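You operate a simulated robot arm through the tools that you are given. There is no shell and no other tool. Be economical: measure what you need, move in short steps, check, and stop when the job is done.

Carry out the task below with a simulated two-armed robot. There is one attempt and no reset: what you move stays moved.

Task
Stack the 50 mm stub flange from the top of the black table on top of the 40 mm stub flange. Put the yellow round tin from the top of the black table on the silver round plate there and the green round tin on the top of the low stand. Put the valve weight from the top of the black table on the clear half of the low stand. Put the shim on the top of the black table away on the low shelf of the green table. Put the 6 mm shaft key from the top of the blue table on top of the bellows and the 10 mm shaft key on the top of the green table. Lift the tank lid open. Any order will do. Set down upright: valve weight.

It is judged by the outcome, as a careful person would: the job done as asked, and still so three seconds after it is handed in. It fails if anything else is knocked over, pushed out of place, dropped, spilled or broken. Lids that push on must go on centred and level and be pressed home; caps that screw on are set level and turned clockwise until they are tight.

Robot
Two 7-joint arms with two-finger parallel grippers on one trunk, on a base that drives. Base frame: it is fixed to the floor where the robot stands at the start and does not move with it; the origin is under the middle of the robot, x ahead of it, y to its left, z up; the surface under the hand at the start is at about z = 0.8. Readings come in m, rad, newtons and seconds.
The left shoulder is at the start at [0.06, 0.189, 1.203], the right one opposite. With the tool pointing down near the work surface each hand reaches from about 0.1 to 0.64 m from the robot's upright axis, wherever it stands, measured 20 degrees to its own side. Places, roughly: bellows [1.25, 0.25, 0.75]; clear half of the low stand [0.9, -2.2, 0.4]; low shelf of the green table [4.7, -2.2, 0.2]; round plate (12x12x1 cm) [0.7, -0.6, 0.8]; round tin [0.5, -0.5, 0.75]; shaft key [1.25, 0.25, 0.75]; shim [0.75, -0.75, 0.75]; stub flange [0.5, 0, 0.75]; tank lid [2.9, -5.1, 0.4]; top of the green table [4.7, -2.2, 0.8]; top of the low stand [1.1, -2.2, 0.4]; valve weight [0.25, -0.5, 0.75]. Payload 3.43 kg a hand.
Tool frame (each hand has its own): the origin (TCP) lies between the finger pads and is the grasp point; the fingertips stand 0.03 m ahead of it; z points along the fingers, y is the line along which they close. The gripper opens to 0.094 m. The fingers are 0.028 m wide and 0.01 m thick; the gripper's body (0.05 by 0.096 m) begins 0.055 m behind the TCP.
Orientation is that of the tool frame in the base frame, as a unit quaternion [x, y, z, w]. With the fingers straight down and closing along the base's y, the tool's x points along the base's -x, its y along +y and its z along -z.

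Tools
- The arms move only by the tool apply_moves. It takes "left_moves", "right_moves" or both (then of equal length, played together; a hand with none holds still); each is a list of rows, each a list of 7 numbers: the shift along the base's x, y, z in units of 150 mm (1.0 is 150 mm), then the turn, a rotation vector about the base's x, y, z in units of 90 degrees (1.0 is 90 degrees), then the finger opening in cm, from 0 to 9.4. In form: [[tx, ty, tz, rx, ry, rz, claw], ...]. A call has 1 to 8 rows; each row is the pose to reach, as a shift and turn from the pose commanded when the call began. A call with a number of a shift or a turn outside -1 to 1 is refused whole. A row lasts 0.2 s, in which the tool goes at most 0.05 m and 0.15 rad; a call with a longer step from one row to the next is refused whole, and so is a gripper value outside its range. Where a pose cannot be reached the arm comes as near as it can. A force on the tool above 40 N (or 10 N above the force at the start of the call, whichever is more), or a blocked arm, ends the call early, and 0.2 s more pass. The fingers move at their own pace (about 0.153 m/s each) and stop on an object; they squeeze with about 31 N. The grip force told is the motor's: it shows also when the fingers shut on nothing. Time passes only in rows, and 0.2 s behind the last, so rows that repeat a pose let the fingers close. It gives the time, the measured TCP pose, the force on the tool (base axes), the opening and the grip force at its end, in the units of the frame above (readings bear some noise), with the torque about the TCP (base axes, N m) and any sound that the robot's microphone picked up.
- Cameras (640 x 400 px; columns grow to the right, rows downward): "scene" is now at [0.0126, -0.0229, 1.7406]; the picture's right is [-0.35, -0.94, 0.00], its down [-0.80, 0.30, -0.52] and it looks along [0.48, -0.18, -0.86] (base axes); focal length 271 px, centre (320, 200). "left" rides on the left gripper at [0.076, -0.014, -0.102] in its tool frame; the picture's right is [0.18, 0.98, 0.00], its down [-0.75, 0.14, -0.64] and it looks along [-0.63, 0.12, 0.77] (tool axes); focal length 243 px, centre (320, 200). "right" rides on the right gripper at [0.076, 0.014, -0.102] in its tool frame; the picture's right is [-0.18, 0.98, 0.00], its down [-0.75, -0.14, -0.64] and it looks along [-0.63, -0.12, 0.77] (tool axes); focal length 243 px, centre (320, 200). There is no depth. A picture from a camera that has moved, and an enlarged one, comes with that camera's place and axes in the base frame and with its lens. The place of the scene camera against the robot may be out by one fixed shift of up to 0.012 m in any direction.
- grab_frame(camera): a new picture of that camera. No time passes.
- raise_lower(by): slides the trunk up (or, below 0, down) by that many m; the arms and the scene camera ride with it, the base frame stays. It gives what a move gives, with no picture.
- steer(legs): drives the robot by 1 to 6 legs, each [ahead, left, turn to the left] in m, m and rad, along the robot's own axes; the way and the turn of a leg run together, so that a leg with both is an arc; at most 1.5 m and 3.142 rad a leg. The arms and the cameras ride along, it lands a little off, and it stops where it bumps. It gives what a move gives.
- aim_head(pan, tilt): turns the head with the scene camera to pan (to the left, within 1.501 rad either way) and tilt (down, from -0.506 to 1.204), counted from straight ahead of the robot. It gives what a move gives.
- zoom(camera, box): a new picture of the part [left, top, right, bottom] of that camera's present view, enlarged. No time passes.
- sign_off(): hands the job in; it is judged then, once.

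Go step by step. Nothing tells you exact positions but the pictures and the camera data: compare them with the known pose of the tool, close in by small moves and look again before you grip or let go. The budget is 217 turns and 220 pictures, counting those below and the enlarged ones. Unless the task says otherwise, let go and move clear before handing in.

The tools are called after "Emit:" as name(argument=value, ...) on one line, values as JSON. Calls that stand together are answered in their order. apply_moves: Moves the arms, as the interface text tells. Its arguments: {"type":"object","properties":{"left_moves":{"type":"array"},"right_moves":{"type":"array"}},"required":[]} The other tools are called the same way: raise_lower (by) slides the trunk up or down; steer (legs) drives the base; aim_head (pan, tilt) turns the head that bears the scene camera; grab_frame (camera) takes a picture; zoom (camera, box) takes an enlarged picture of a part of a camera's view; sign_off () hands the job in.

At the start:

```text
clock: 0.0
left_tool_pos: [0.412, -0.0335, 1.065]
left_orientation: [0.0, 1.0, 0.0, -0.001]
left_contact_force: [-0.9, -0.5, -0.8]
left_moment: [0.01, 0.04, 0.01]
left_finger_gap: 0.0941
left_grasp_force: 0.1
right_tool_pos: [0.2606, -0.3205, 1.1247]
right_orientation: [-0.001, 1.0, 0.0, 0.0]
right_contact_force: [0.0, 0.6, 0.1]
right_moment: [0.01, 0.0, 0.03]
right_finger_gap: 0.094
right_grasp_force: 0.1
trunk travel left (down, up): [-0.875, 0.115]
robot x, y, heading: [-0.0024, -0.0002, 0.003]
head pan, tilt: [-0.361, 1.03]
```

scene: 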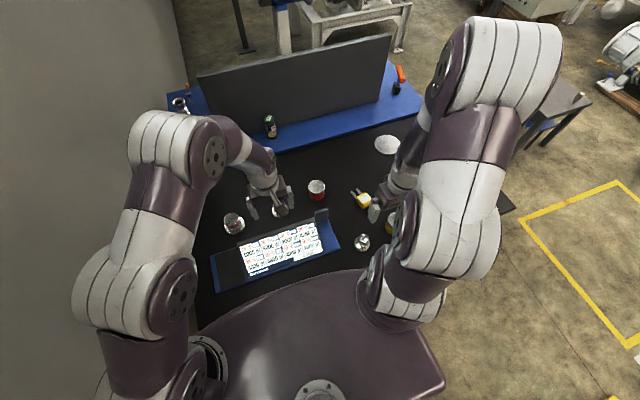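
right: 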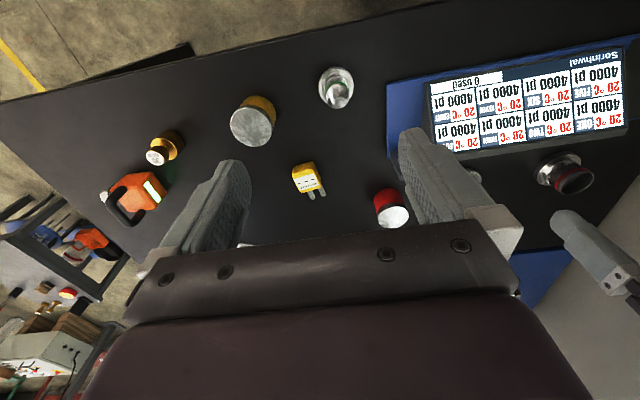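
left: 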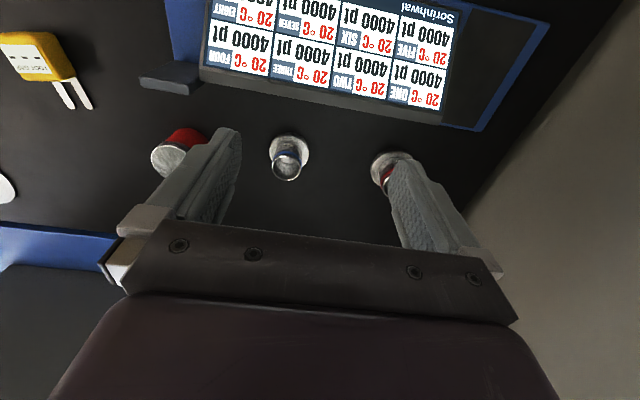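

I see the black table with tins, flanges, a display, and others. I'll take closer views to identify things first.

Emit:
zoom(camera="scene", box=[160, 60, 520, 285])

Emit:
zoom(camera="left", box=[120, 100, 480, 325])

Emit:
zoom(camera="right", box=[0, 50, 420, 312])

```text
1.78 times, centred on (340, 172) of scene
camera zoom: at [0.0126, -0.0229, 1.7406], right [-0.35, -0.94, 0.0], down [-0.8, 0.3, -0.52], along [0.48, -0.18, -0.86], focal length 482 px, centre (284, 249)
```

zoom: 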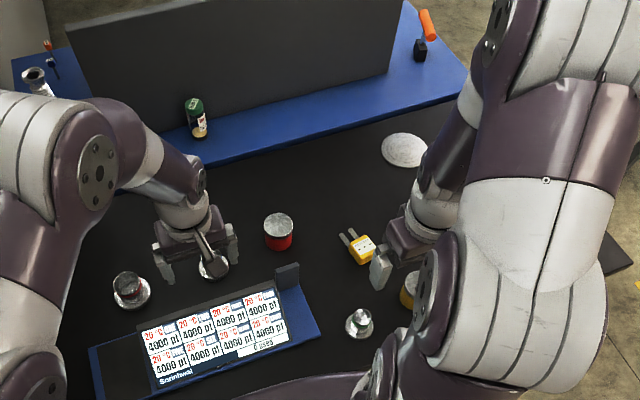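

```text
1.78 times, centred on (300, 212) of left
camera zoom: at [0.3351, -0.0477, 1.1668], right [-0.18, 0.98, 0.0], down [0.75, 0.14, 0.64], along [0.63, 0.12, -0.77], focal length 431 px, centre (356, 178)
```

zoom: 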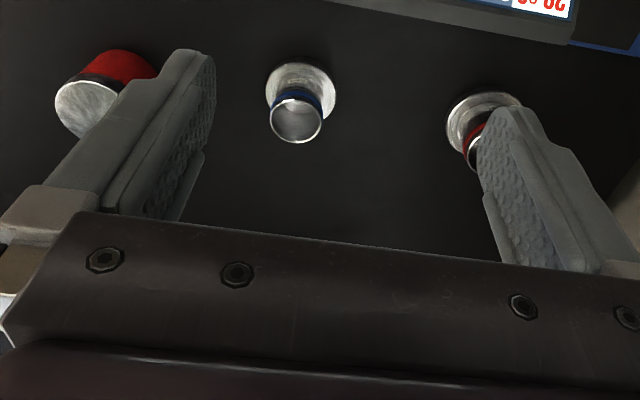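

```text
1.52 times, centred on (210, 181) of right
camera zoom: at [0.1842, -0.3047, 1.2262], right [0.18, 0.98, 0.0], down [0.75, -0.14, 0.64], along [0.63, -0.12, -0.77], focal length 370 px, centre (488, 229)
```

zoom: 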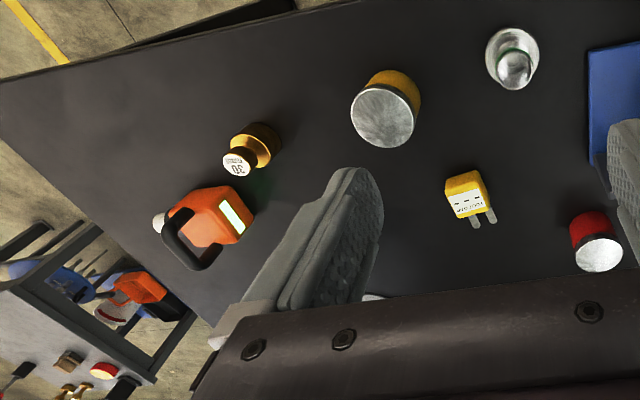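

Several flange candidates (red, blue, green bands), tins, a brass weight marked 30. I'll turn the head to survey the table's right side and the left/back.

Emit:
aim_head(pan=-0.9, tilt=0.9)

Emit:
grab_frame(camera="scene")

Emit:
aim_head(pan=0.1, tilt=0.7)

Emit:
zoom(camera="scene", box=[120, 80, 520, 330])

Emit:
aim_head(pan=-0.9, tilt=0.3)

Emit:
grab_frame(camera="scene")

```text
clock: 1.0
left_tool_pos: [0.4122, -0.0328, 1.0647]
left_orientation: [0.0, 1.0, 0.0, 0.0]
left_contact_force: [-0.5, 0.1, -0.2]
left_moment: [-0.01, 0.0, 0.03]
left_finger_gap: 0.094
left_grasp_force: 0.1
right_tool_pos: [0.2603, -0.32, 1.1252]
right_orientation: [0.0, 1.0, 0.0, -0.001]
right_contact_force: [0.6, -0.7, -0.8]
right_moment: [-0.04, -0.03, -0.01]
right_finger_gap: 0.0941
right_grasp_force: 0.0
trunk travel left (down, up): [-0.875, 0.115]
robot x, y, heading: [0.0024, -0.0038, -0.0]
head pan, tilt: [-0.901, 0.901]
```

```text
213 pictures are left
camera scene: at [-0.0039, -0.058, 1.7498], right [-0.78, -0.62, 0.0], down [-0.49, 0.61, -0.62], along [0.39, -0.49, -0.78], focal length 271 px, centre (320, 200)
```

scene: 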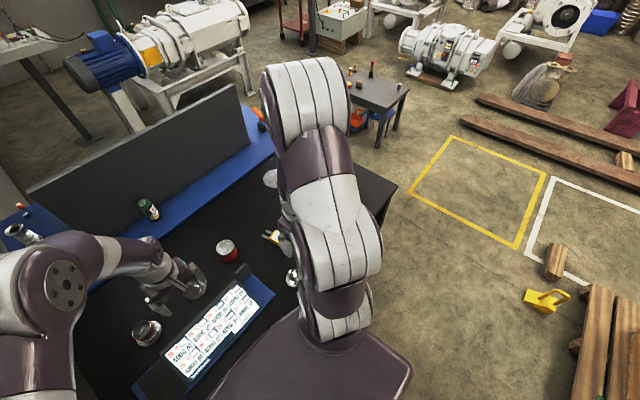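

```text
clock: 2.2
left_tool_pos: [0.4112, -0.0327, 1.0629]
left_orientation: [0.0, 1.0, 0.0, 0.0]
left_contact_force: [-0.1, 0.7, 0.0]
left_moment: [0.0, -0.01, 0.01]
left_finger_gap: 0.094
left_grasp_force: 0.0
right_tool_pos: [0.2605, -0.3198, 1.1244]
right_orientation: [0.0, 1.0, 0.0, 0.0]
right_contact_force: [-0.7, -0.2, -0.1]
right_moment: [0.0, 0.01, -0.02]
right_finger_gap: 0.0939
right_grasp_force: 0.0
trunk travel left (down, up): [-0.875, 0.115]
robot x, y, heading: [0.0006, -0.0021, -0.001]
head pan, tilt: [0.099, 0.7]
```

```text
1.60 times, centred on (320, 205) of scene
camera zoom: at [0.0337, 0.0094, 1.7659], right [0.1, -1.0, 0.0], down [-0.64, -0.06, -0.76], along [0.76, 0.08, -0.64], focal length 434 px, centre (320, 192)
```

zoom: 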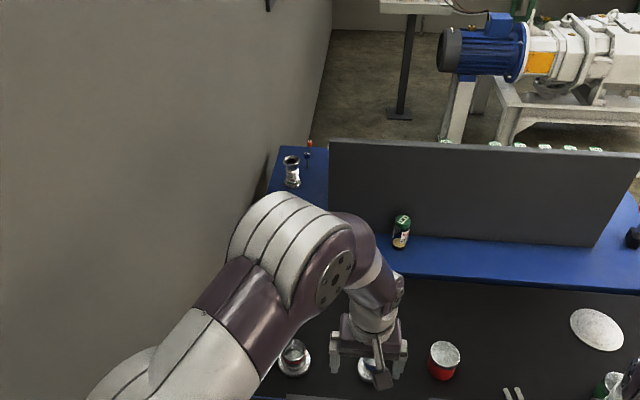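

```text
clock: 3.5
left_tool_pos: [0.4124, -0.0322, 1.0649]
left_orientation: [0.0, 1.0, 0.0, 0.0]
left_contact_force: [-0.3, -0.4, 0.1]
left_moment: [0.02, 0.01, 0.01]
left_finger_gap: 0.0942
left_grasp_force: 0.1
right_tool_pos: [0.2615, -0.3199, 1.1232]
right_orientation: [0.0, 1.0, 0.0, 0.0]
right_contact_force: [0.0, 0.2, -0.1]
right_moment: [-0.01, 0.01, 0.03]
right_finger_gap: 0.094
right_grasp_force: 0.1
trunk travel left (down, up): [-0.875, 0.115]
robot x, y, heading: [0.0001, -0.0009, 0.003]
head pan, tilt: [-0.901, 0.3]
```

```text
211 pictures are left
camera scene: at [0.0072, -0.0721, 1.802], right [-0.78, -0.62, 0.0], down [-0.18, 0.23, -0.96], along [0.59, -0.75, -0.3], focal length 271 px, centre (320, 200)
```

scene: 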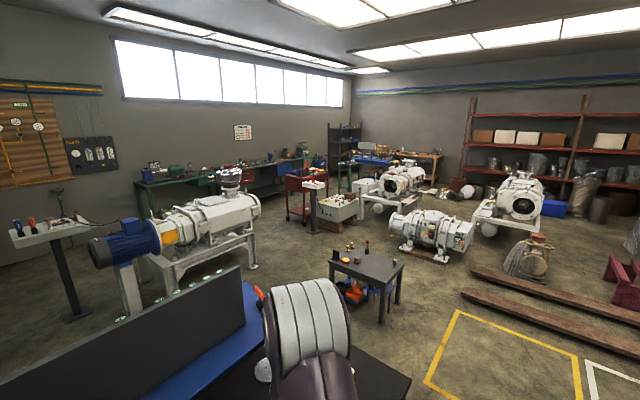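

Low stand, green bench and the tank area are in view. Now zooming closely on the flanges, the blue-table items and the tins.

Emit:
zoom(camera="left", box=[255, 125, 325, 190])

Emit:
zoom(camera="left", box=[350, 135, 430, 195])

Emit:
zoom(camera="right", box=[300, 55, 380, 115])

Emit:
zoom(camera="right", box=[90, 110, 210, 240])

Emit:
aim_head(pan=0.1, tilt=0.7)

Emit:
zoom(camera="scene", box=[285, 160, 325, 205])

Emit:
zoom(camera="scene", box=[300, 200, 440, 320])

```text
6.15 times, centred on (290, 158) of left
camera zoom: at [0.3351, -0.0477, 1.1668], right [-0.18, 0.98, 0.0], down [0.75, 0.14, 0.64], along [0.63, 0.12, -0.77], focal length 1493 px, centre (505, 462)
```

zoom: 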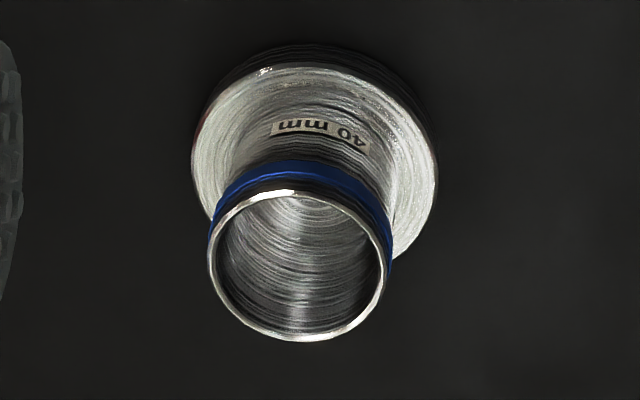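

```text
6.67 times, centred on (390, 165) of left
camera zoom: at [0.3351, -0.0477, 1.1668], right [-0.18, 0.98, 0.0], down [0.75, 0.14, 0.64], along [0.63, 0.12, -0.77], focal length 1618 px, centre (-147, 433)
```

zoom: 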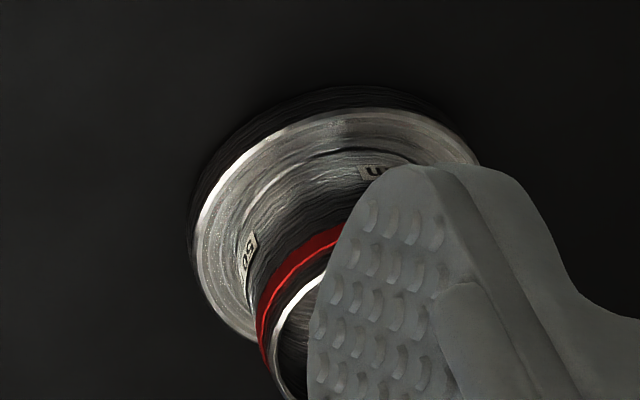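

```text
6.67 times, centred on (340, 85) of right
camera zoom: at [0.1842, -0.3047, 1.2262], right [0.18, 0.98, 0.0], down [0.75, -0.14, 0.64], along [0.63, -0.12, -0.77], focal length 1618 px, centre (187, 967)
```

zoom: 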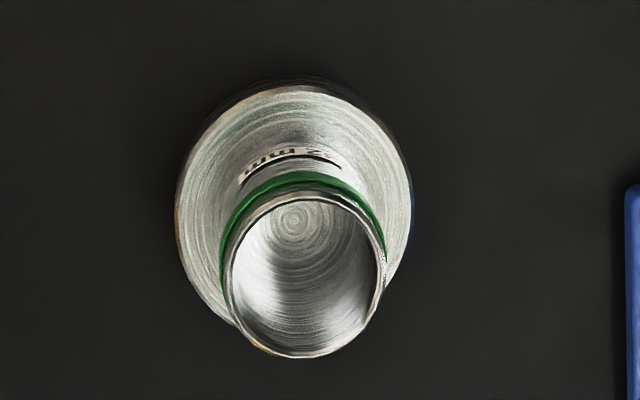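

```text
3.08 times, centred on (150, 175) of right
camera zoom: at [0.1842, -0.3047, 1.2262], right [0.18, 0.98, 0.0], down [0.75, -0.14, 0.64], along [0.63, -0.12, -0.77], focal length 746 px, centre (843, 277)
```

zoom: 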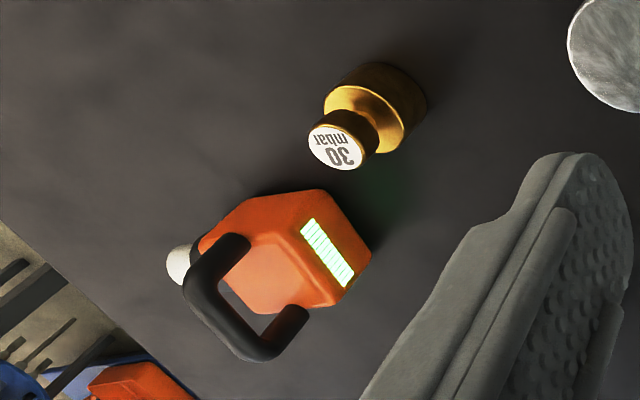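

```text
clock: 4.8
left_tool_pos: [0.4118, -0.0337, 1.0649]
left_orientation: [0.0, 1.0, 0.0, 0.0]
left_contact_force: [0.6, 0.4, -0.3]
left_moment: [0.03, -0.04, 0.02]
left_finger_gap: 0.094
left_grasp_force: 0.0
right_tool_pos: [0.2619, -0.3195, 1.1243]
right_orientation: [0.0, 1.0, 0.0, 0.0]
right_contact_force: [-1.2, 0.5, 0.4]
right_moment: [0.0, -0.03, 0.0]
right_finger_gap: 0.094
right_grasp_force: 0.1
trunk travel left (down, up): [-0.875, 0.115]
robot x, y, heading: [-0.0017, -0.0019, 0.002]
head pan, tilt: [0.099, 0.7]
```

```text
8.89 times, centred on (305, 182) of scene
camera zoom: at [0.0337, 0.0094, 1.766], right [0.1, -1.0, 0.0], down [-0.64, -0.06, -0.77], along [0.76, 0.08, -0.64], focal length 2412 px, centre (453, 356)
```

zoom: 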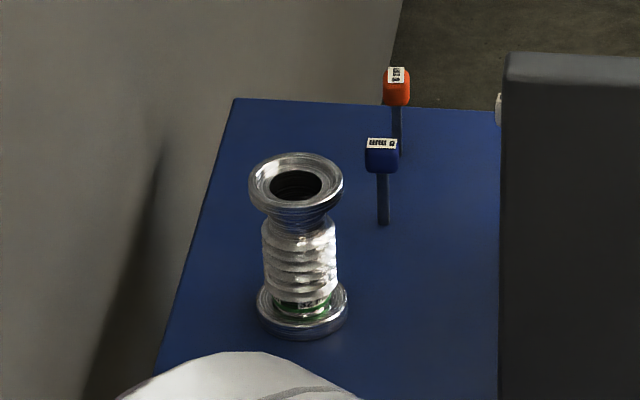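

```text
3.33 times, centred on (370, 260) of scene
camera zoom: at [0.0337, 0.0094, 1.766], right [0.1, -1.0, 0.0], down [-0.64, -0.06, -0.77], along [0.76, 0.08, -0.64], focal length 905 px, centre (153, 0)
```

zoom: 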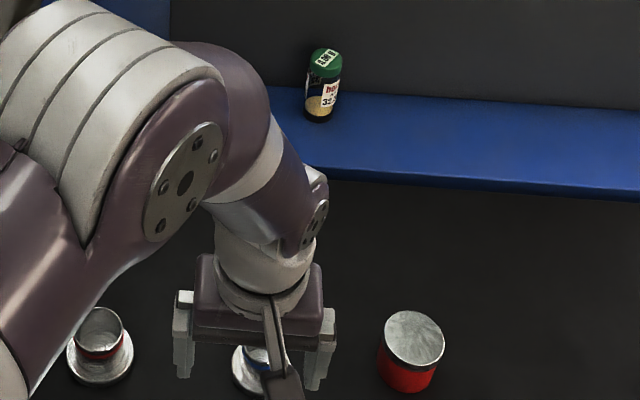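

Labels seen: 40 mm = blue band, 50 mm = red band; keys and bellows on the blue table. Moving the right hand to survey the right side of the table.

Emit:
apply_moves(right_moves=[[0.3, -0.15, 0, 0, 0, 0, 9.4], [0.6, -0.3, 0, 0, 0, 0, 9.4], [0.9, -0.5, 0, 0, 0, 0, 9.4], [1.0, -0.7, 0, 0, 0, 0, 9.4], [1.0, -1.0, 0, 0, 0, 0, 9.4]])

Emit:
grab_frame(camera="right")

Emit:
aim_head(pan=-0.7, tilt=0.8)

Emit:
grab_frame(camera="scene")

```text
refused: row 1 steps farther than a row can; nothing moved
```

```text
204 pictures are left
camera right: at [0.1842, -0.3047, 1.2262], right [0.18, 0.98, 0.0], down [0.75, -0.14, 0.64], along [0.63, -0.12, -0.77], focal length 243 px, centre (320, 200)
```

right: 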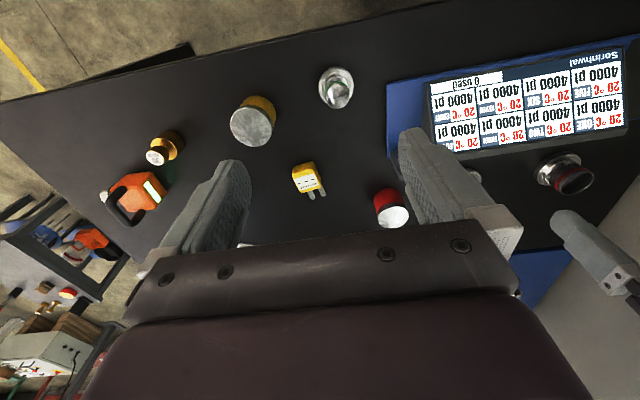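

```text
clock: 5.9
left_tool_pos: [0.4122, -0.0331, 1.0639]
left_orientation: [-0.001, 1.0, 0.0, 0.0]
left_contact_force: [0.0, -0.5, 0.0]
left_moment: [0.0, 0.02, 0.04]
left_finger_gap: 0.0941
left_grasp_force: 0.1
right_tool_pos: [0.2611, -0.3192, 1.1241]
right_orientation: [0.0, 1.0, 0.0, 0.0]
right_contact_force: [-0.5, 0.1, 0.2]
right_moment: [0.02, 0.01, 0.0]
right_finger_gap: 0.0941
right_grasp_force: 0.1
trunk travel left (down, up): [-0.875, 0.115]
robot x, y, heading: [0.0009, 0.0017, -0.002]
head pan, tilt: [-0.7, 0.799]
```

```text
203 pictures are left
camera scene: at [0.0109, -0.0508, 1.7577], right [-0.64, -0.77, 0.0], down [-0.55, 0.46, -0.7], along [0.53, -0.45, -0.72], focal length 271 px, centre (320, 200)
```

scene: 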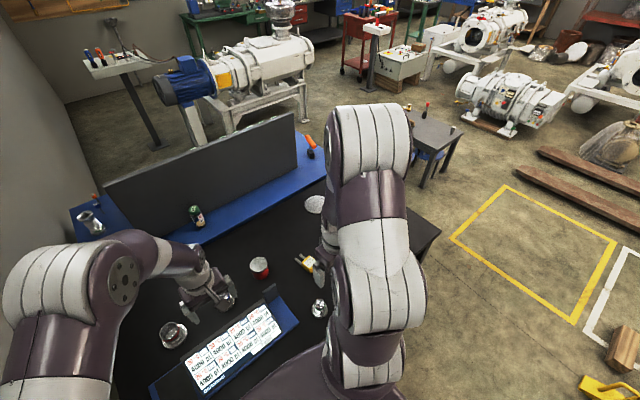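

The step was too long; smaller steps.

Emit:
apply_moves(right_moves=[[0.25, -0.15, 0, 0, 0, 0, 9.4], [0.5, -0.3, 0, 0, 0, 0, 9.4], [0.75, -0.45, 0, 0, 0, 0, 9.4], [1.0, -0.6, 0, 0, 0, 0, 9.4], [1.0, -0.9, 0, 0, 0, 0, 9.4]])

Emit:
grab_frame(camera="right")

Emit:
grab_frame(camera="scene")

```text
clock: 7.1
left_tool_pos: [0.4103, -0.0343, 1.0637]
left_orientation: [0.0, 1.0, 0.001, 0.0]
left_contact_force: [0.2, 0.1, -0.2]
left_moment: [0.06, -0.01, -0.05]
left_finger_gap: 0.094
left_grasp_force: 0.0
right_tool_pos: [0.412, -0.4554, 1.121]
right_orientation: [0.0, 1.0, 0.001, 0.0]
right_contact_force: [-0.2, -1.0, -0.3]
right_moment: [0.03, 0.0, 0.0]
right_finger_gap: 0.0938
right_grasp_force: 0.0
trunk travel left (down, up): [-0.875, 0.115]
robot x, y, heading: [-0.0035, -0.0021, 0.005]
head pan, tilt: [-0.7, 0.799]
```

```text
202 pictures are left
camera right: at [0.3351, -0.4408, 1.2238], right [0.18, 0.98, 0.0], down [0.75, -0.14, 0.64], along [0.63, -0.12, -0.77], focal length 243 px, centre (320, 200)
```

right: 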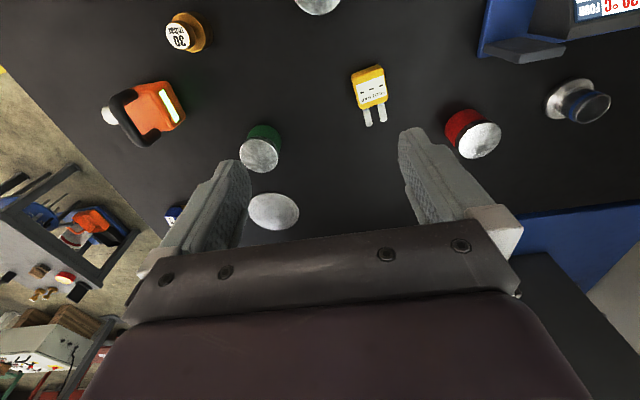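

```text
201 pictures are left
camera scene: at [0.01, -0.0537, 1.7576], right [-0.64, -0.77, 0.0], down [-0.55, 0.46, -0.7], along [0.53, -0.45, -0.72], focal length 271 px, centre (320, 200)
```

scene: 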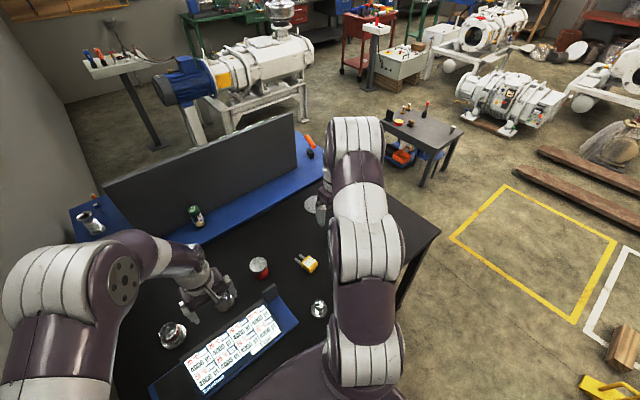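

Found the green tin, plate and shim on the right. Estimated: 50 mm flange ≈(0.554,0.132), 40 mm ≈(0.539,-0.06), yellow tin ≈(0.32,-0.445), table z≈0.79. Move left above the 50 flange and right above the yellow tin at z≈1.0.

Emit:
apply_moves(left_moves=[[0.2, 0.2, -0.1, 0, 0, 0, 9.4], [0.4, 0.4, -0.2, 0, 0, 0, 9.4], [0.6, 0.6, -0.3, 0, 0, 0, 9.4], [0.8, 0.8, -0.4, 0, 0, 0, 9.4], [0.95, 1.0, -0.43, 0, 0, 0, 9.4]], right_moves=[[-0.1, 0, -0.15, 0, 0, 0, 9.4], [-0.2, 0, -0.3, 0, 0, 0, 9.4], [-0.35, 0.05, -0.45, 0, 0, 0, 9.4], [-0.5, 0.07, -0.6, 0, 0, 0, 9.4], [-0.6, 0.07, -0.8, 0, 0, 0, 9.4]])

Emit:
grab_frame(camera="left")

Emit:
grab_frame(camera="right")

```text
clock: 8.3
left_tool_pos: [0.558, 0.117, 0.9956]
left_orientation: [0.0, 1.0, 0.0, 0.0]
left_contact_force: [-0.6, 0.1, 0.0]
left_moment: [-0.01, 0.01, 0.03]
left_finger_gap: 0.094
left_grasp_force: 0.0
right_tool_pos: [0.3217, -0.443, 1.0029]
right_orientation: [0.0, 1.0, 0.0, 0.0]
right_contact_force: [0.3, -0.3, 0.3]
right_moment: [0.04, 0.0, 0.03]
right_finger_gap: 0.0939
right_grasp_force: 0.1
trunk travel left (down, up): [-0.875, 0.115]
robot x, y, heading: [0.001, 0.0009, 0.005]
head pan, tilt: [-0.7, 0.799]
```

```text
200 pictures are left
camera left: at [0.482, 0.1031, 1.0988], right [-0.18, 0.98, 0.0], down [0.75, 0.14, 0.64], along [0.63, 0.12, -0.77], focal length 243 px, centre (320, 200)
```

left: 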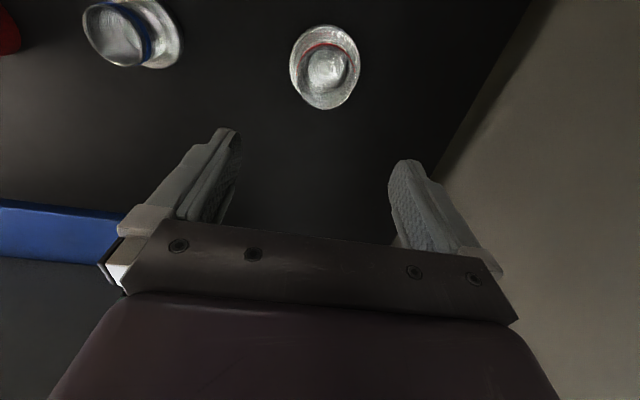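

```text
199 pictures are left
camera right: at [0.2447, -0.4288, 1.1048], right [0.18, 0.98, 0.0], down [0.75, -0.14, 0.64], along [0.63, -0.12, -0.77], focal length 243 px, centre (320, 200)
```

right: 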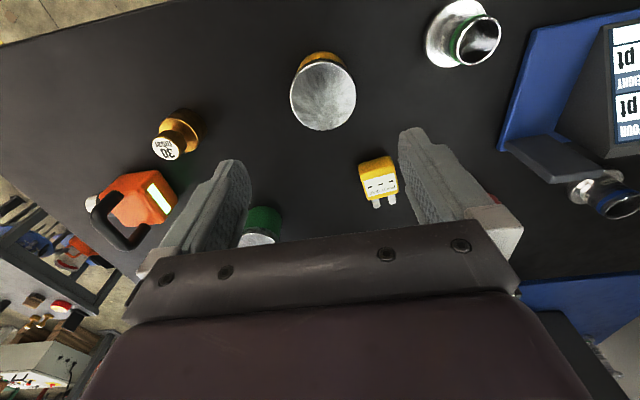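

Flange 50 refined to ≈(0.540,0.120), yellow tin ≈(0.318,-0.440) with top at 0.855. Lowering both part way.

Emit:
apply_moves(left_moves=[[-0.05, 0.01, -0.2, 0, 0, 0, 9.4], [-0.1, 0.02, -0.4, 0, 0, 0, 9.4], [-0.12, 0.02, -0.6, 0, 0, 0, 9.4], [-0.12, 0.02, -0.6, 0, 0, 0, 9.4]], right_moves=[[-0.01, 0.01, -0.15, 0, 0, 0, 9.4], [-0.02, 0.02, -0.3, 0, 0, 0, 9.4], [-0.02, 0.02, -0.45, 0, 0, 0, 9.4], [-0.02, 0.02, -0.5, 0, 0, 0, 9.4]])

Emit:
grab_frame(camera="left")

Emit:
grab_frame(camera="right")

```text
clock: 9.3
left_tool_pos: [0.5379, 0.1197, 0.9102]
left_orientation: [0.0, 1.0, 0.0, 0.0]
left_contact_force: [0.2, 0.8, 0.7]
left_moment: [0.03, -0.01, -0.02]
left_finger_gap: 0.094
left_grasp_force: 0.1
right_tool_pos: [0.3178, -0.4417, 0.929]
right_orientation: [0.0, 1.0, 0.0, 0.001]
right_contact_force: [0.1, 0.4, -0.5]
right_moment: [-0.02, -0.02, 0.01]
right_finger_gap: 0.0938
right_grasp_force: 0.1
trunk travel left (down, up): [-0.875, 0.115]
robot x, y, heading: [0.0007, -0.0015, -0.0]
head pan, tilt: [-0.7, 0.799]
```

```text
198 pictures are left
camera left: at [0.4612, 0.1046, 1.013], right [-0.18, 0.98, 0.0], down [0.75, 0.14, 0.64], along [0.63, 0.12, -0.77], focal length 243 px, centre (320, 200)
```

left: 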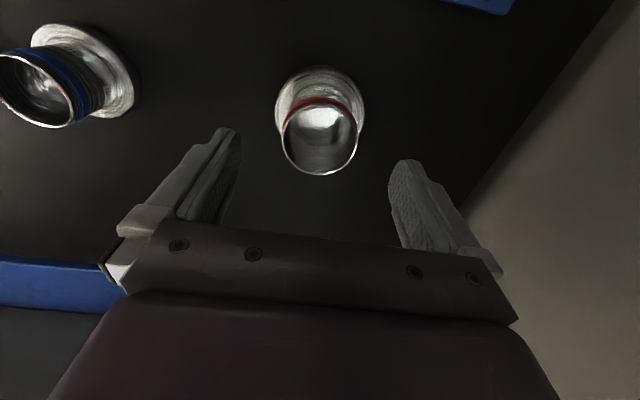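

```text
197 pictures are left
camera right: at [0.2423, -0.4261, 1.0304], right [0.18, 0.98, 0.0], down [0.75, -0.14, 0.64], along [0.63, -0.12, -0.77], focal length 243 px, centre (320, 200)
```

right: 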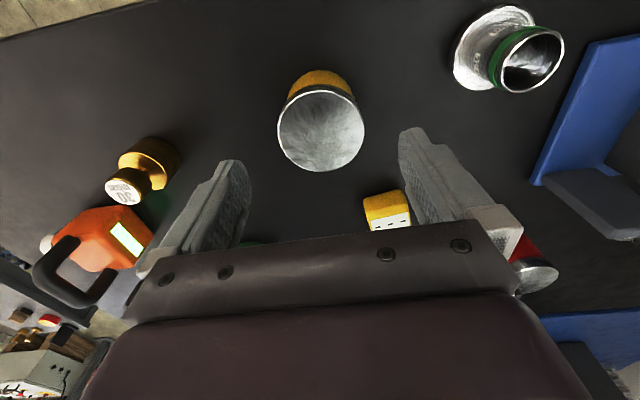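

Both well aligned. Lowering to grasp height and closing.

Emit:
apply_moves(left_moves=[[0, 0, -0.15, 0, 0, 0, 9.4], [0, 0, -0.3, 0, 0, 0, 9.4], [0, 0, -0.43, 0, 0, 0, 9.4], [0, 0, -0.43, 0, 0, 0, 9.4], [0, 0, -0.43, 0, 0, 0, 5], [0, 0, -0.43, 0, 0, 0, 3.5], [0, 0, -0.43, 0, 0, 0, 3.5]], right_moves=[[0, 0, -0.2, 0, 0, 0, 9.4], [0, 0.01, -0.4, 0, 0, 0, 9.4], [0, 0.01, -0.55, 0, 0, 0, 9.4], [0, 0.01, -0.61, 0, 0, 0, 9.4], [0, 0.01, -0.61, 0, 0, 0, 6.5], [0, 0.01, -0.61, 0, 0, 0, 5], [0, 0.01, -0.61, 0, 0, 0, 5]])

Emit:
grab_frame(camera="left")

Emit:
grab_frame(camera="right")

```text
clock: 10.9
left_tool_pos: [0.5389, 0.1209, 0.8489]
left_orientation: [-0.001, 1.0, 0.001, 0.0]
left_contact_force: [0.8, 0.2, 0.2]
left_moment: [0.07, -0.02, -0.01]
left_finger_gap: 0.0537
left_grasp_force: 31.3
right_tool_pos: [0.3165, -0.4398, 0.8401]
right_orientation: [0.0, 1.0, 0.0, 0.0]
right_contact_force: [-0.1, -0.3, -0.2]
right_moment: [0.01, 0.0, -0.01]
right_finger_gap: 0.0664
right_grasp_force: 31.0
trunk travel left (down, up): [-0.875, 0.115]
robot x, y, heading: [0.0007, -0.0006, 0.002]
head pan, tilt: [-0.7, 0.799]
```

```text
196 pictures are left
camera left: at [0.4615, 0.1061, 0.9504], right [-0.18, 0.98, 0.0], down [0.75, 0.14, 0.64], along [0.63, 0.12, -0.77], focal length 243 px, centre (320, 200)
```

left: 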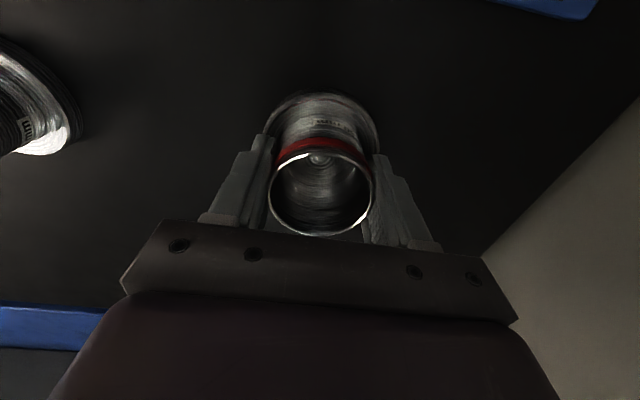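

```text
195 pictures are left
camera right: at [0.2401, -0.4248, 0.9414], right [0.18, 0.98, 0.0], down [0.75, -0.14, 0.64], along [0.63, -0.12, -0.77], focal length 243 px, centre (320, 200)
```

right: 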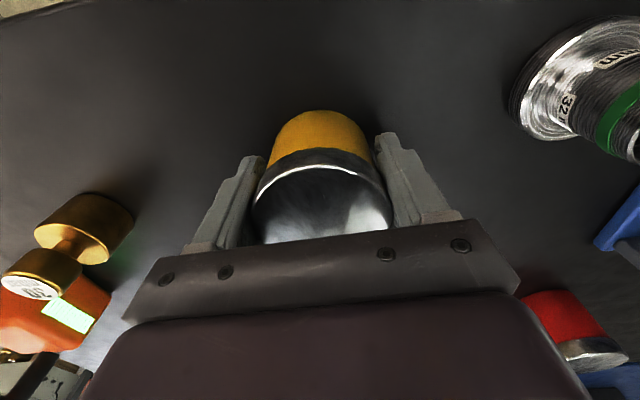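

Both gripped. Lift both; left will shift partway towards the 40 mm flange for another look.

Emit:
apply_moves(left_moves=[[0, 0, 0.2, 0, 0, 0, 3.5], [0, 0, 0.4, 0, 0, 0, 3.5], [0, 0, 0.6, 0, 0, 0, 3.5], [0, 0, 0.8, 0, 0, 0, 3.5], [0, -0.25, 0.9, 0, 0, 0, 3.5], [0, -0.5, 0.9, 0, 0, 0, 3.5]], right_moves=[[0, 0, 0.15, 0, 0, 0, 5], [0, 0, 0.3, 0, 0, 0, 5], [0, 0, 0.5, 0, 0, 0, 5], [0, 0, 0.7, 0, 0, 0, 5], [0, 0, 0.9, 0, 0, 0, 5], [0, 0, 0.9, 0, 0, 0, 5]])

Emit:
grab_frame(camera="left")

Emit:
zoom(camera="scene", box=[100, 190, 420, 390])

```text
clock: 12.3
left_tool_pos: [0.5365, 0.0437, 0.9781]
left_orientation: [0.0, 1.0, 0.001, -0.001]
left_contact_force: [-0.2, 0.0, -3.2]
left_moment: [0.01, -0.02, 0.01]
left_finger_gap: 0.0531
left_grasp_force: 30.7
right_tool_pos: [0.3196, -0.441, 0.972]
right_orientation: [-0.001, 1.0, 0.001, -0.001]
right_contact_force: [0.8, -0.7, -2.2]
right_moment: [0.02, 0.01, 0.01]
right_finger_gap: 0.0658
right_grasp_force: 31.2
trunk travel left (down, up): [-0.875, 0.115]
robot x, y, heading: [-0.0016, -0.0001, -0.002]
head pan, tilt: [-0.7, 0.799]
```

```text
194 pictures are left
camera left: at [0.46, 0.0287, 1.0813], right [-0.18, 0.98, 0.0], down [0.75, 0.14, 0.64], along [0.63, 0.12, -0.77], focal length 243 px, centre (320, 200)
```

left: 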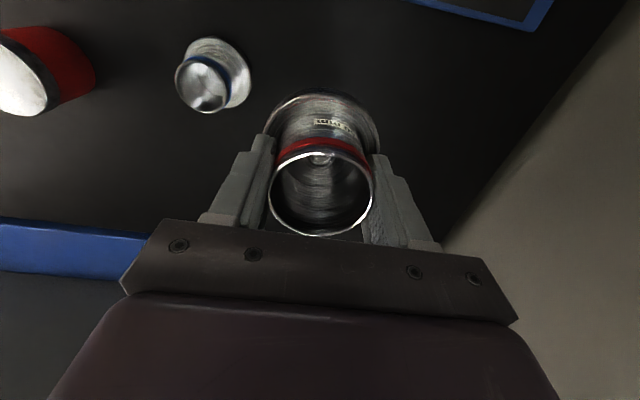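

```text
2.00 times, centred on (260, 290) of scene
camera zoom: at [0.0123, -0.0532, 1.7576], right [-0.64, -0.77, 0.0], down [-0.55, 0.46, -0.7], along [0.53, -0.45, -0.72], focal length 543 px, centre (440, 20)
```

zoom: 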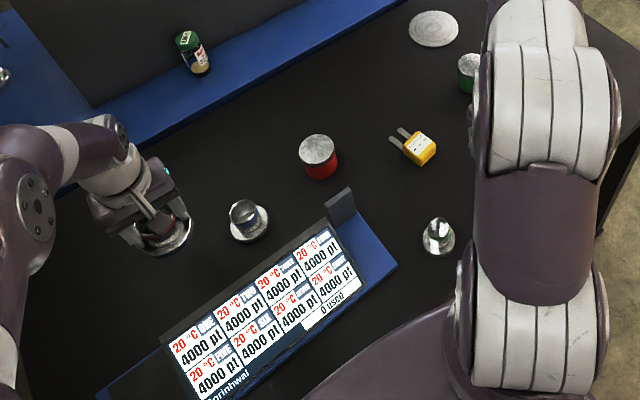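

40 mm flange top at ≈(0.537,-0.061,0.850). Move the 50 above it, then lower.

Emit:
apply_moves(left_moves=[[0, -0.25, 0, 0, 0, 0, 3.5], [0, -0.5, 0, 0, 0, 0, 3.5], [0.003, -0.7, 0, 0, 0, 0, 3.5], [0.003, -0.7, -0.15, 0, 0, 0, 3.5], [0.003, -0.7, -0.3, 0, 0, 0, 3.5], [0.003, -0.7, -0.38, 0, 0, 0, 3.5]])

Emit:
grab_frame(camera="left")

Emit:
zoom(camera="scene", box=[170, 230, 290, 330])

```text
clock: 13.7
left_tool_pos: [0.5368, -0.057, 0.9208]
left_orientation: [0.0, 1.0, -0.001, 0.0]
left_contact_force: [0.2, 0.2, -3.2]
left_moment: [0.04, -0.03, 0.04]
left_finger_gap: 0.0533
left_grasp_force: 31.1
right_tool_pos: [0.3187, -0.4392, 0.9746]
right_orientation: [0.0, 1.0, 0.0, 0.0]
right_contact_force: [-0.3, -0.1, -1.2]
right_moment: [-0.01, 0.0, 0.04]
right_finger_gap: 0.0656
right_grasp_force: 31.0
trunk travel left (down, up): [-0.875, 0.115]
robot x, y, heading: [-0.0027, -0.0037, 0.001]
head pan, tilt: [-0.7, 0.799]
```

```text
192 pictures are left
camera left: at [0.4612, -0.0721, 1.0244], right [-0.18, 0.98, 0.0], down [0.75, 0.14, 0.64], along [0.63, 0.12, -0.77], focal length 243 px, centre (320, 200)
```

left: 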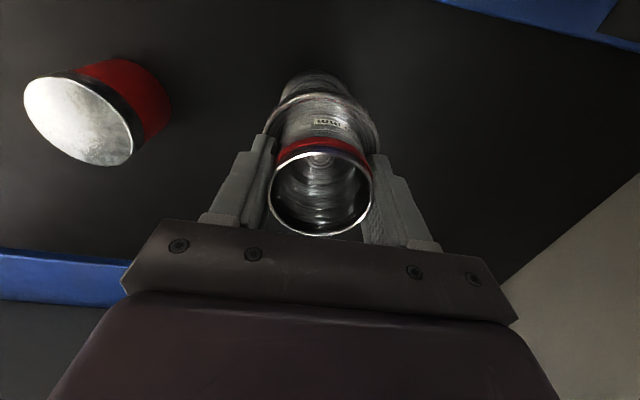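

```text
4.00 times, centred on (230, 280) of scene
camera zoom: at [0.0113, -0.0511, 1.7577], right [-0.64, -0.76, 0.0], down [-0.55, 0.46, -0.7], along [0.53, -0.45, -0.72], focal length 1086 px, centre (680, -120)
```

zoom: 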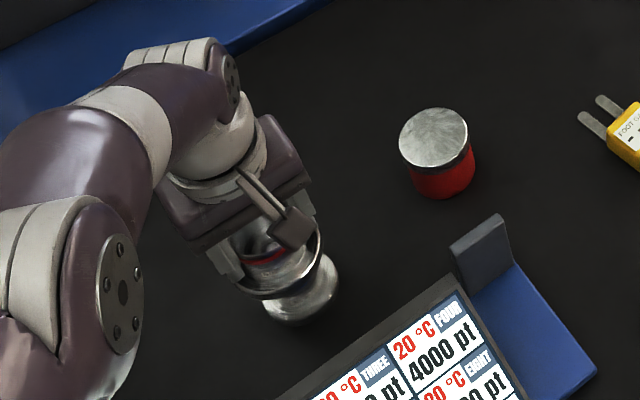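

Aligned; lowering gently to contact.

Emit:
apply_moves(left_moves=[[0, -0.02, -0.02, 0, 0, 0, 3.5], [0, -0.02, -0.04, 0, 0, 0, 3.5], [0, -0.02, -0.055, 0, 0, 0, 3.5]])

```text
clock: 14.5
left_tool_pos: [0.5376, -0.0628, 0.9151]
left_orientation: [0.0, 1.0, 0.0, 0.0]
left_contact_force: [0.7, -0.1, -1.3]
left_moment: [0.01, 0.0, 0.02]
left_finger_gap: 0.053
left_grasp_force: 31.0
right_tool_pos: [0.3185, -0.4398, 0.9745]
right_orientation: [0.001, 1.0, 0.0, 0.0]
right_contact_force: [-0.1, -0.7, -1.0]
right_moment: [0.01, 0.0, 0.0]
right_finger_gap: 0.0657
right_grasp_force: 31.0
trunk travel left (down, up): [-0.875, 0.115]
robot x, y, heading: [-0.0007, 0.0011, -0.0]
head pan, tilt: [-0.7, 0.799]
```

Emit:
apply_moves(left_moves=[[0, 0, -0.01, 0, 0, 0, 3.5], [0, 0, -0.02, 0, 0, 0, 3.5], [0, 0, -0.02, 0, 0, 0, 3.5]])

```text
clock: 15.3
left_tool_pos: [0.5371, -0.0624, 0.9114]
left_orientation: [0.0, 1.0, 0.0, 0.0]
left_contact_force: [0.1, -0.8, -2.6]
left_moment: [-0.01, -0.02, 0.01]
left_finger_gap: 0.0535
left_grasp_force: 31.4
right_tool_pos: [0.319, -0.4397, 0.9742]
right_orientation: [0.0, 1.0, -0.001, -0.001]
right_contact_force: [0.1, -1.3, -1.8]
right_moment: [-0.01, -0.01, 0.0]
right_finger_gap: 0.0658
right_grasp_force: 31.4
trunk travel left (down, up): [-0.875, 0.115]
robot x, y, heading: [-0.003, -0.0017, 0.001]
head pan, tilt: [-0.7, 0.799]
```

Emit:
apply_moves(left_moves=[[0, 0, -0.01, 0, 0, 0, 3.5], [0, 0, -0.02, 0, 0, 0, 3.5], [0, 0, -0.03, 0, 0, 0, 3.5], [0, 0, -0.03, 0, 0, 0, 3.5]])

```text
clock: 16.3
left_tool_pos: [0.5365, -0.0626, 0.9077]
left_orientation: [0.0, 1.0, 0.0, 0.0]
left_contact_force: [-0.1, 0.4, -3.1]
left_moment: [-0.07, 0.02, 0.02]
left_finger_gap: 0.0533
left_grasp_force: 30.8
right_tool_pos: [0.3187, -0.4384, 0.9733]
right_orientation: [0.0, 1.0, 0.0, -0.001]
right_contact_force: [-0.5, 0.1, -1.3]
right_moment: [0.0, 0.0, 0.02]
right_finger_gap: 0.0655
right_grasp_force: 30.7
trunk travel left (down, up): [-0.875, 0.115]
robot x, y, heading: [-0.0011, 0.0009, 0.007]
head pan, tilt: [-0.7, 0.799]
```

Not yet touching; a closer look at the gap.

Emit:
zoom(camera="left", box=[260, 60, 390, 150])

Emit:
apply_moves(left_moves=[[0, 0, -0.01, 0, 0, 0, 3.5], [0, 0, -0.02, 0, 0, 0, 3.5], [0, 0, -0.03, 0, 0, 0, 3.5], [0, 0, -0.03, 0, 0, 0, 3.5]])

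```text
4.44 times, centred on (325, 105) of left
camera zoom: at [0.4604, -0.0775, 1.0103], right [-0.18, 0.98, 0.0], down [0.75, 0.14, 0.64], along [0.63, 0.12, -0.77], focal length 1078 px, centre (298, 622)
```

zoom: 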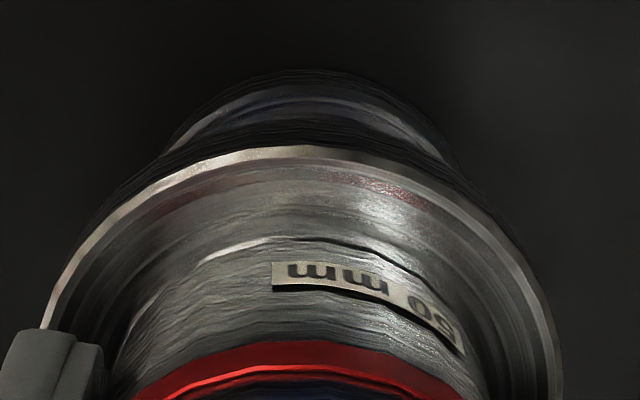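

```text
clock: 17.3
left_tool_pos: [0.5386, -0.0626, 0.9028]
left_orientation: [0.001, 1.0, 0.0, -0.001]
left_contact_force: [0.0, 0.0, -3.7]
left_moment: [-0.02, -0.01, -0.05]
left_finger_gap: 0.053
left_grasp_force: 31.4
right_tool_pos: [0.3188, -0.439, 0.9741]
right_orientation: [0.0, 1.0, 0.0, 0.0]
right_contact_force: [0.0, -0.2, -1.2]
right_moment: [-0.02, -0.01, 0.03]
right_finger_gap: 0.0655
right_grasp_force: 30.4
trunk travel left (down, up): [-0.875, 0.115]
robot x, y, heading: [0.0002, -0.0015, -0.001]
head pan, tilt: [-0.7, 0.799]
```

Emit:
apply_moves(left_moves=[[0, 0, -0.01, 0, 0, 0, 3.5], [0, 0, -0.02, 0, 0, 0, 3.5], [0, 0, -0.03, 0, 0, 0, 3.5], [0, 0, -0.04, 0, 0, 0, 3.5], [0, 0, -0.04, 0, 0, 0, 3.5]])

```text
clock: 18.5
left_tool_pos: [0.5378, -0.0637, 0.8957]
left_orientation: [0.0, 1.0, 0.0, 0.001]
left_contact_force: [0.1, 0.7, 3.7]
left_moment: [0.11, 0.04, -0.03]
left_finger_gap: 0.0531
left_grasp_force: 30.9
right_tool_pos: [0.3185, -0.4398, 0.9749]
right_orientation: [-0.001, 1.0, 0.0, 0.001]
right_contact_force: [0.1, -0.9, -1.6]
right_moment: [0.01, 0.0, -0.03]
right_finger_gap: 0.0654
right_grasp_force: 31.1
trunk travel left (down, up): [-0.875, 0.115]
robot x, y, heading: [0.0012, -0.0, -0.003]
head pan, tilt: [-0.7, 0.799]
```

Contact at 0.896 (so the table is z≈0.80). Release and rise.

Emit:
apply_moves(left_moves=[[0, 0, 0, 0, 0, 0, 7], [0, 0, 0, 0, 0, 0, 9], [0, 0, 0, 0, 0, 0, 9], [0, 0, 0.2, 0, 0, 0, 9], [0, 0, 0.5, 0, 0, 0, 9], [0, 0, 0.8, 0, 0, 0, 9]])

Emit:
grab_frame(camera="left")

```text
clock: 19.9
left_tool_pos: [0.5346, -0.0626, 1.0164]
left_orientation: [0.0, 1.0, 0.0, 0.0]
left_contact_force: [0.4, -0.1, 0.6]
left_moment: [-0.02, -0.01, 0.01]
left_finger_gap: 0.0901
left_grasp_force: 0.0
right_tool_pos: [0.319, -0.4385, 0.9743]
right_orientation: [0.0, 1.0, 0.0, 0.0]
right_contact_force: [-0.2, -0.3, -1.2]
right_moment: [0.0, 0.01, 0.01]
right_finger_gap: 0.0649
right_grasp_force: 31.5
trunk travel left (down, up): [-0.875, 0.115]
robot x, y, heading: [0.0026, -0.002, 0.003]
head pan, tilt: [-0.7, 0.799]
```

```text
189 pictures are left
camera left: at [0.4578, -0.077, 1.1188], right [-0.18, 0.98, 0.0], down [0.75, 0.14, 0.64], along [0.63, 0.12, -0.77], focal length 243 px, centre (320, 200)
```

left: 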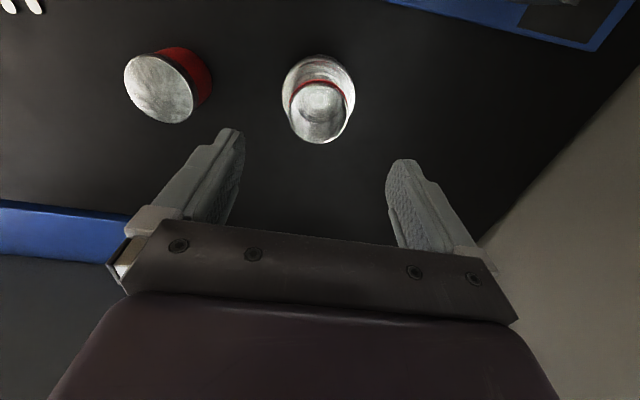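

Stack is good. Raise and retract both hands for driving around to the table's right side.

Emit:
apply_moves(left_moves=[[-0.3, 0.05, 0.1, 0, 0, 0, 9], [-0.6, 0.1, 0.3, 0, 0, 0, 9], [-0.9, 0.2, 0.5, 0, 0, 0, 9], [-1.0, 0.5, 0.6, 0, 0, 0, 9], [-1.0, 0.8, 0.6, 0, 0, 0, 9], [-1.0, 1.0, 0.6, 0, 0, 0, 9]], right_moves=[[0, 0.1, 0.2, 0, 0, 0, 5], [0, 0.3, 0.4, 0, 0, 0, 5], [0, 0.5, 0.6, 0, 0, 0, 5], [0, 0.7, 0.8, 0, 0, 0, 5], [0, 0.7, 0.9, 0, 0, 0, 5], [0, 0.7, 0.9, 0, 0, 0, 5]])

Emit:
steer(legs=[[-0.3, 0, 0], [0, -1.2, 0]])

Emit:
aim_head(pan=0, tilt=0.6)

Emit:
grab_frame(camera="scene")

```text
refused: row 2 steps farther than a row can; nothing moved
```

```text
clock: 21.9
left_tool_pos: [0.2722, -0.069, 1.0075]
left_orientation: [0.005, 1.0, 0.001, -0.007]
left_contact_force: [0.6, -0.1, 0.5]
left_moment: [0.01, 0.01, -0.02]
left_finger_gap: 0.09
left_grasp_force: 0.1
right_tool_pos: [0.0534, -0.4426, 0.9689]
right_orientation: [0.004, 1.0, 0.002, -0.007]
right_contact_force: [-0.7, 0.2, -1.1]
right_moment: [0.03, 0.02, -0.02]
right_finger_gap: 0.0652
right_grasp_force: 31.3
trunk travel left (down, up): [-0.875, 0.115]
robot x, y, heading: [-0.2727, -0.0031, -0.005]
head pan, tilt: [-0.7, 0.799]
stopped in leg 1: the robot was blocked; the commanded pose is now the measured one
```

```text
clock: 22.9
left_tool_pos: [0.2724, -0.068, 1.0075]
left_orientation: [0.004, 1.0, 0.001, -0.007]
left_contact_force: [-0.9, -0.8, -0.8]
left_moment: [-0.01, -0.01, -0.01]
left_finger_gap: 0.0901
left_grasp_force: 0.1
right_tool_pos: [0.0537, -0.4416, 0.9684]
right_orientation: [0.003, 1.0, 0.0, -0.008]
right_contact_force: [-0.3, 0.5, -2.4]
right_moment: [0.0, -0.02, 0.0]
right_finger_gap: 0.0648
right_grasp_force: 31.7
trunk travel left (down, up): [-0.875, 0.115]
robot x, y, heading: [-0.2769, 0.001, -0.004]
head pan, tilt: [0.0, 0.6]
```

```text
188 pictures are left
camera scene: at [-0.2129, -0.0025, 1.7741], right [-0.01, -1.0, 0.0], down [-0.58, 0.01, -0.82], along [0.82, 0.0, -0.58], focal length 271 px, centre (320, 200)
```

scene: 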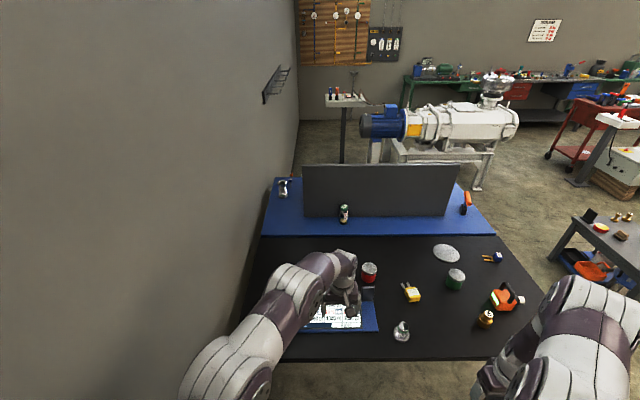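

Blocked behind at 0.27 m, but nothing disturbed. Now raise and retract hands properly.

Emit:
apply_moves(left_moves=[[-0.2, 0.05, 0.1, 0, 0, 0, 9], [-0.4, 0.1, 0.3, 0, 0, 0, 9], [-0.4, 0.3, 0.5, 0, 0, 0, 9], [-0.4, 0.5, 0.7, 0, 0, 0, 9], [-0.4, 0.8, 0.8, 0, 0, 0, 9], [-0.4, 1.0, 0.9, 0, 0, 0, 9]], right_moves=[[0, 0.1, 0.2, 0, 0, 0, 5], [0, 0.2, 0.4, 0, 0, 0, 5], [0, 0.3, 0.6, 0, 0, 0, 5], [0, 0.5, 0.8, 0, 0, 0, 5], [0, 0.6, 0.9, 0, 0, 0, 5], [0, 0.6, 0.9, 0, 0, 0, 5]])

Emit:
aim_head(pan=-1.2, tilt=0.7)

Emit:
grab_frame(camera="scene")

```text
clock: 24.3
left_tool_pos: [0.1989, 0.0833, 1.1514]
left_orientation: [0.004, 1.0, 0.0, 0.0]
left_contact_force: [-0.4, -0.3, -0.5]
left_moment: [0.02, 0.03, -0.02]
left_finger_gap: 0.0902
left_grasp_force: 0.1
right_tool_pos: [0.0408, -0.3521, 1.1093]
right_orientation: [0.003, 1.0, 0.0, -0.002]
right_contact_force: [0.4, 0.2, -2.2]
right_moment: [-0.01, 0.01, -0.01]
right_finger_gap: 0.065
right_grasp_force: 30.7
trunk travel left (down, up): [-0.875, 0.115]
robot x, y, heading: [-0.2755, 0.0016, -0.006]
head pan, tilt: [0.0, 0.6]
```

```text
clock: 25.7
left_tool_pos: [0.1976, 0.0819, 1.1513]
left_orientation: [0.004, 1.0, 0.0, 0.0]
left_contact_force: [0.2, 1.0, -0.4]
left_moment: [0.01, 0.01, 0.0]
left_finger_gap: 0.0899
left_grasp_force: 0.1
right_tool_pos: [0.0408, -0.3523, 1.1086]
right_orientation: [0.003, 1.0, 0.0, -0.001]
right_contact_force: [0.1, -0.6, -1.1]
right_moment: [-0.01, -0.02, -0.02]
right_finger_gap: 0.0649
right_grasp_force: 30.8
trunk travel left (down, up): [-0.875, 0.115]
robot x, y, heading: [-0.2741, 0.0041, -0.007]
head pan, tilt: [-1.201, 0.7]
```

```text
187 pictures are left
camera scene: at [-0.296, -0.0783, 1.766], right [-0.93, -0.36, 0.0], down [-0.23, 0.6, -0.76], along [0.27, -0.71, -0.64], focal length 271 px, centre (320, 200)
```

scene: 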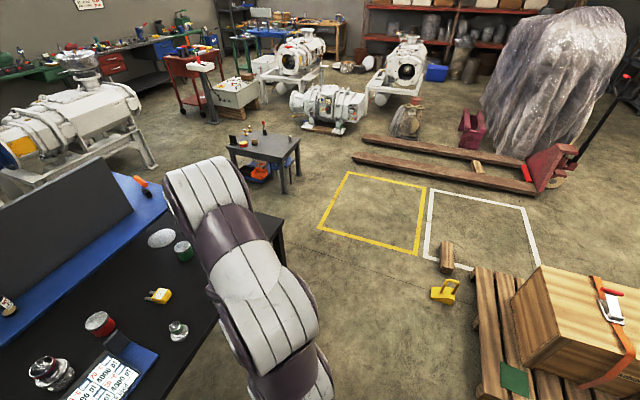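

Path to the right looks clear (yellow chock stays ~0.5 m away). Strafe right 1.2 m.

Emit:
steer(legs=[[0.02, -1.2, 0]])

```text
clock: 32.0
left_tool_pos: [0.2085, -1.1607, 1.1525]
left_orientation: [0.007, 1.0, 0.0, 0.0]
left_contact_force: [0.1, 0.9, -0.1]
left_moment: [-0.03, -0.02, -0.01]
left_finger_gap: 0.0899
left_grasp_force: 0.1
right_tool_pos: [0.0484, -1.5949, 1.1093]
right_orientation: [0.006, 1.0, 0.0, 0.0]
right_contact_force: [-0.2, 0.5, -1.9]
right_moment: [0.01, -0.01, 0.0]
right_finger_gap: 0.0645
right_grasp_force: 31.4
trunk travel left (down, up): [-0.875, 0.115]
robot x, y, heading: [-0.2666, -1.2408, -0.006]
head pan, tilt: [-1.201, 0.7]
```

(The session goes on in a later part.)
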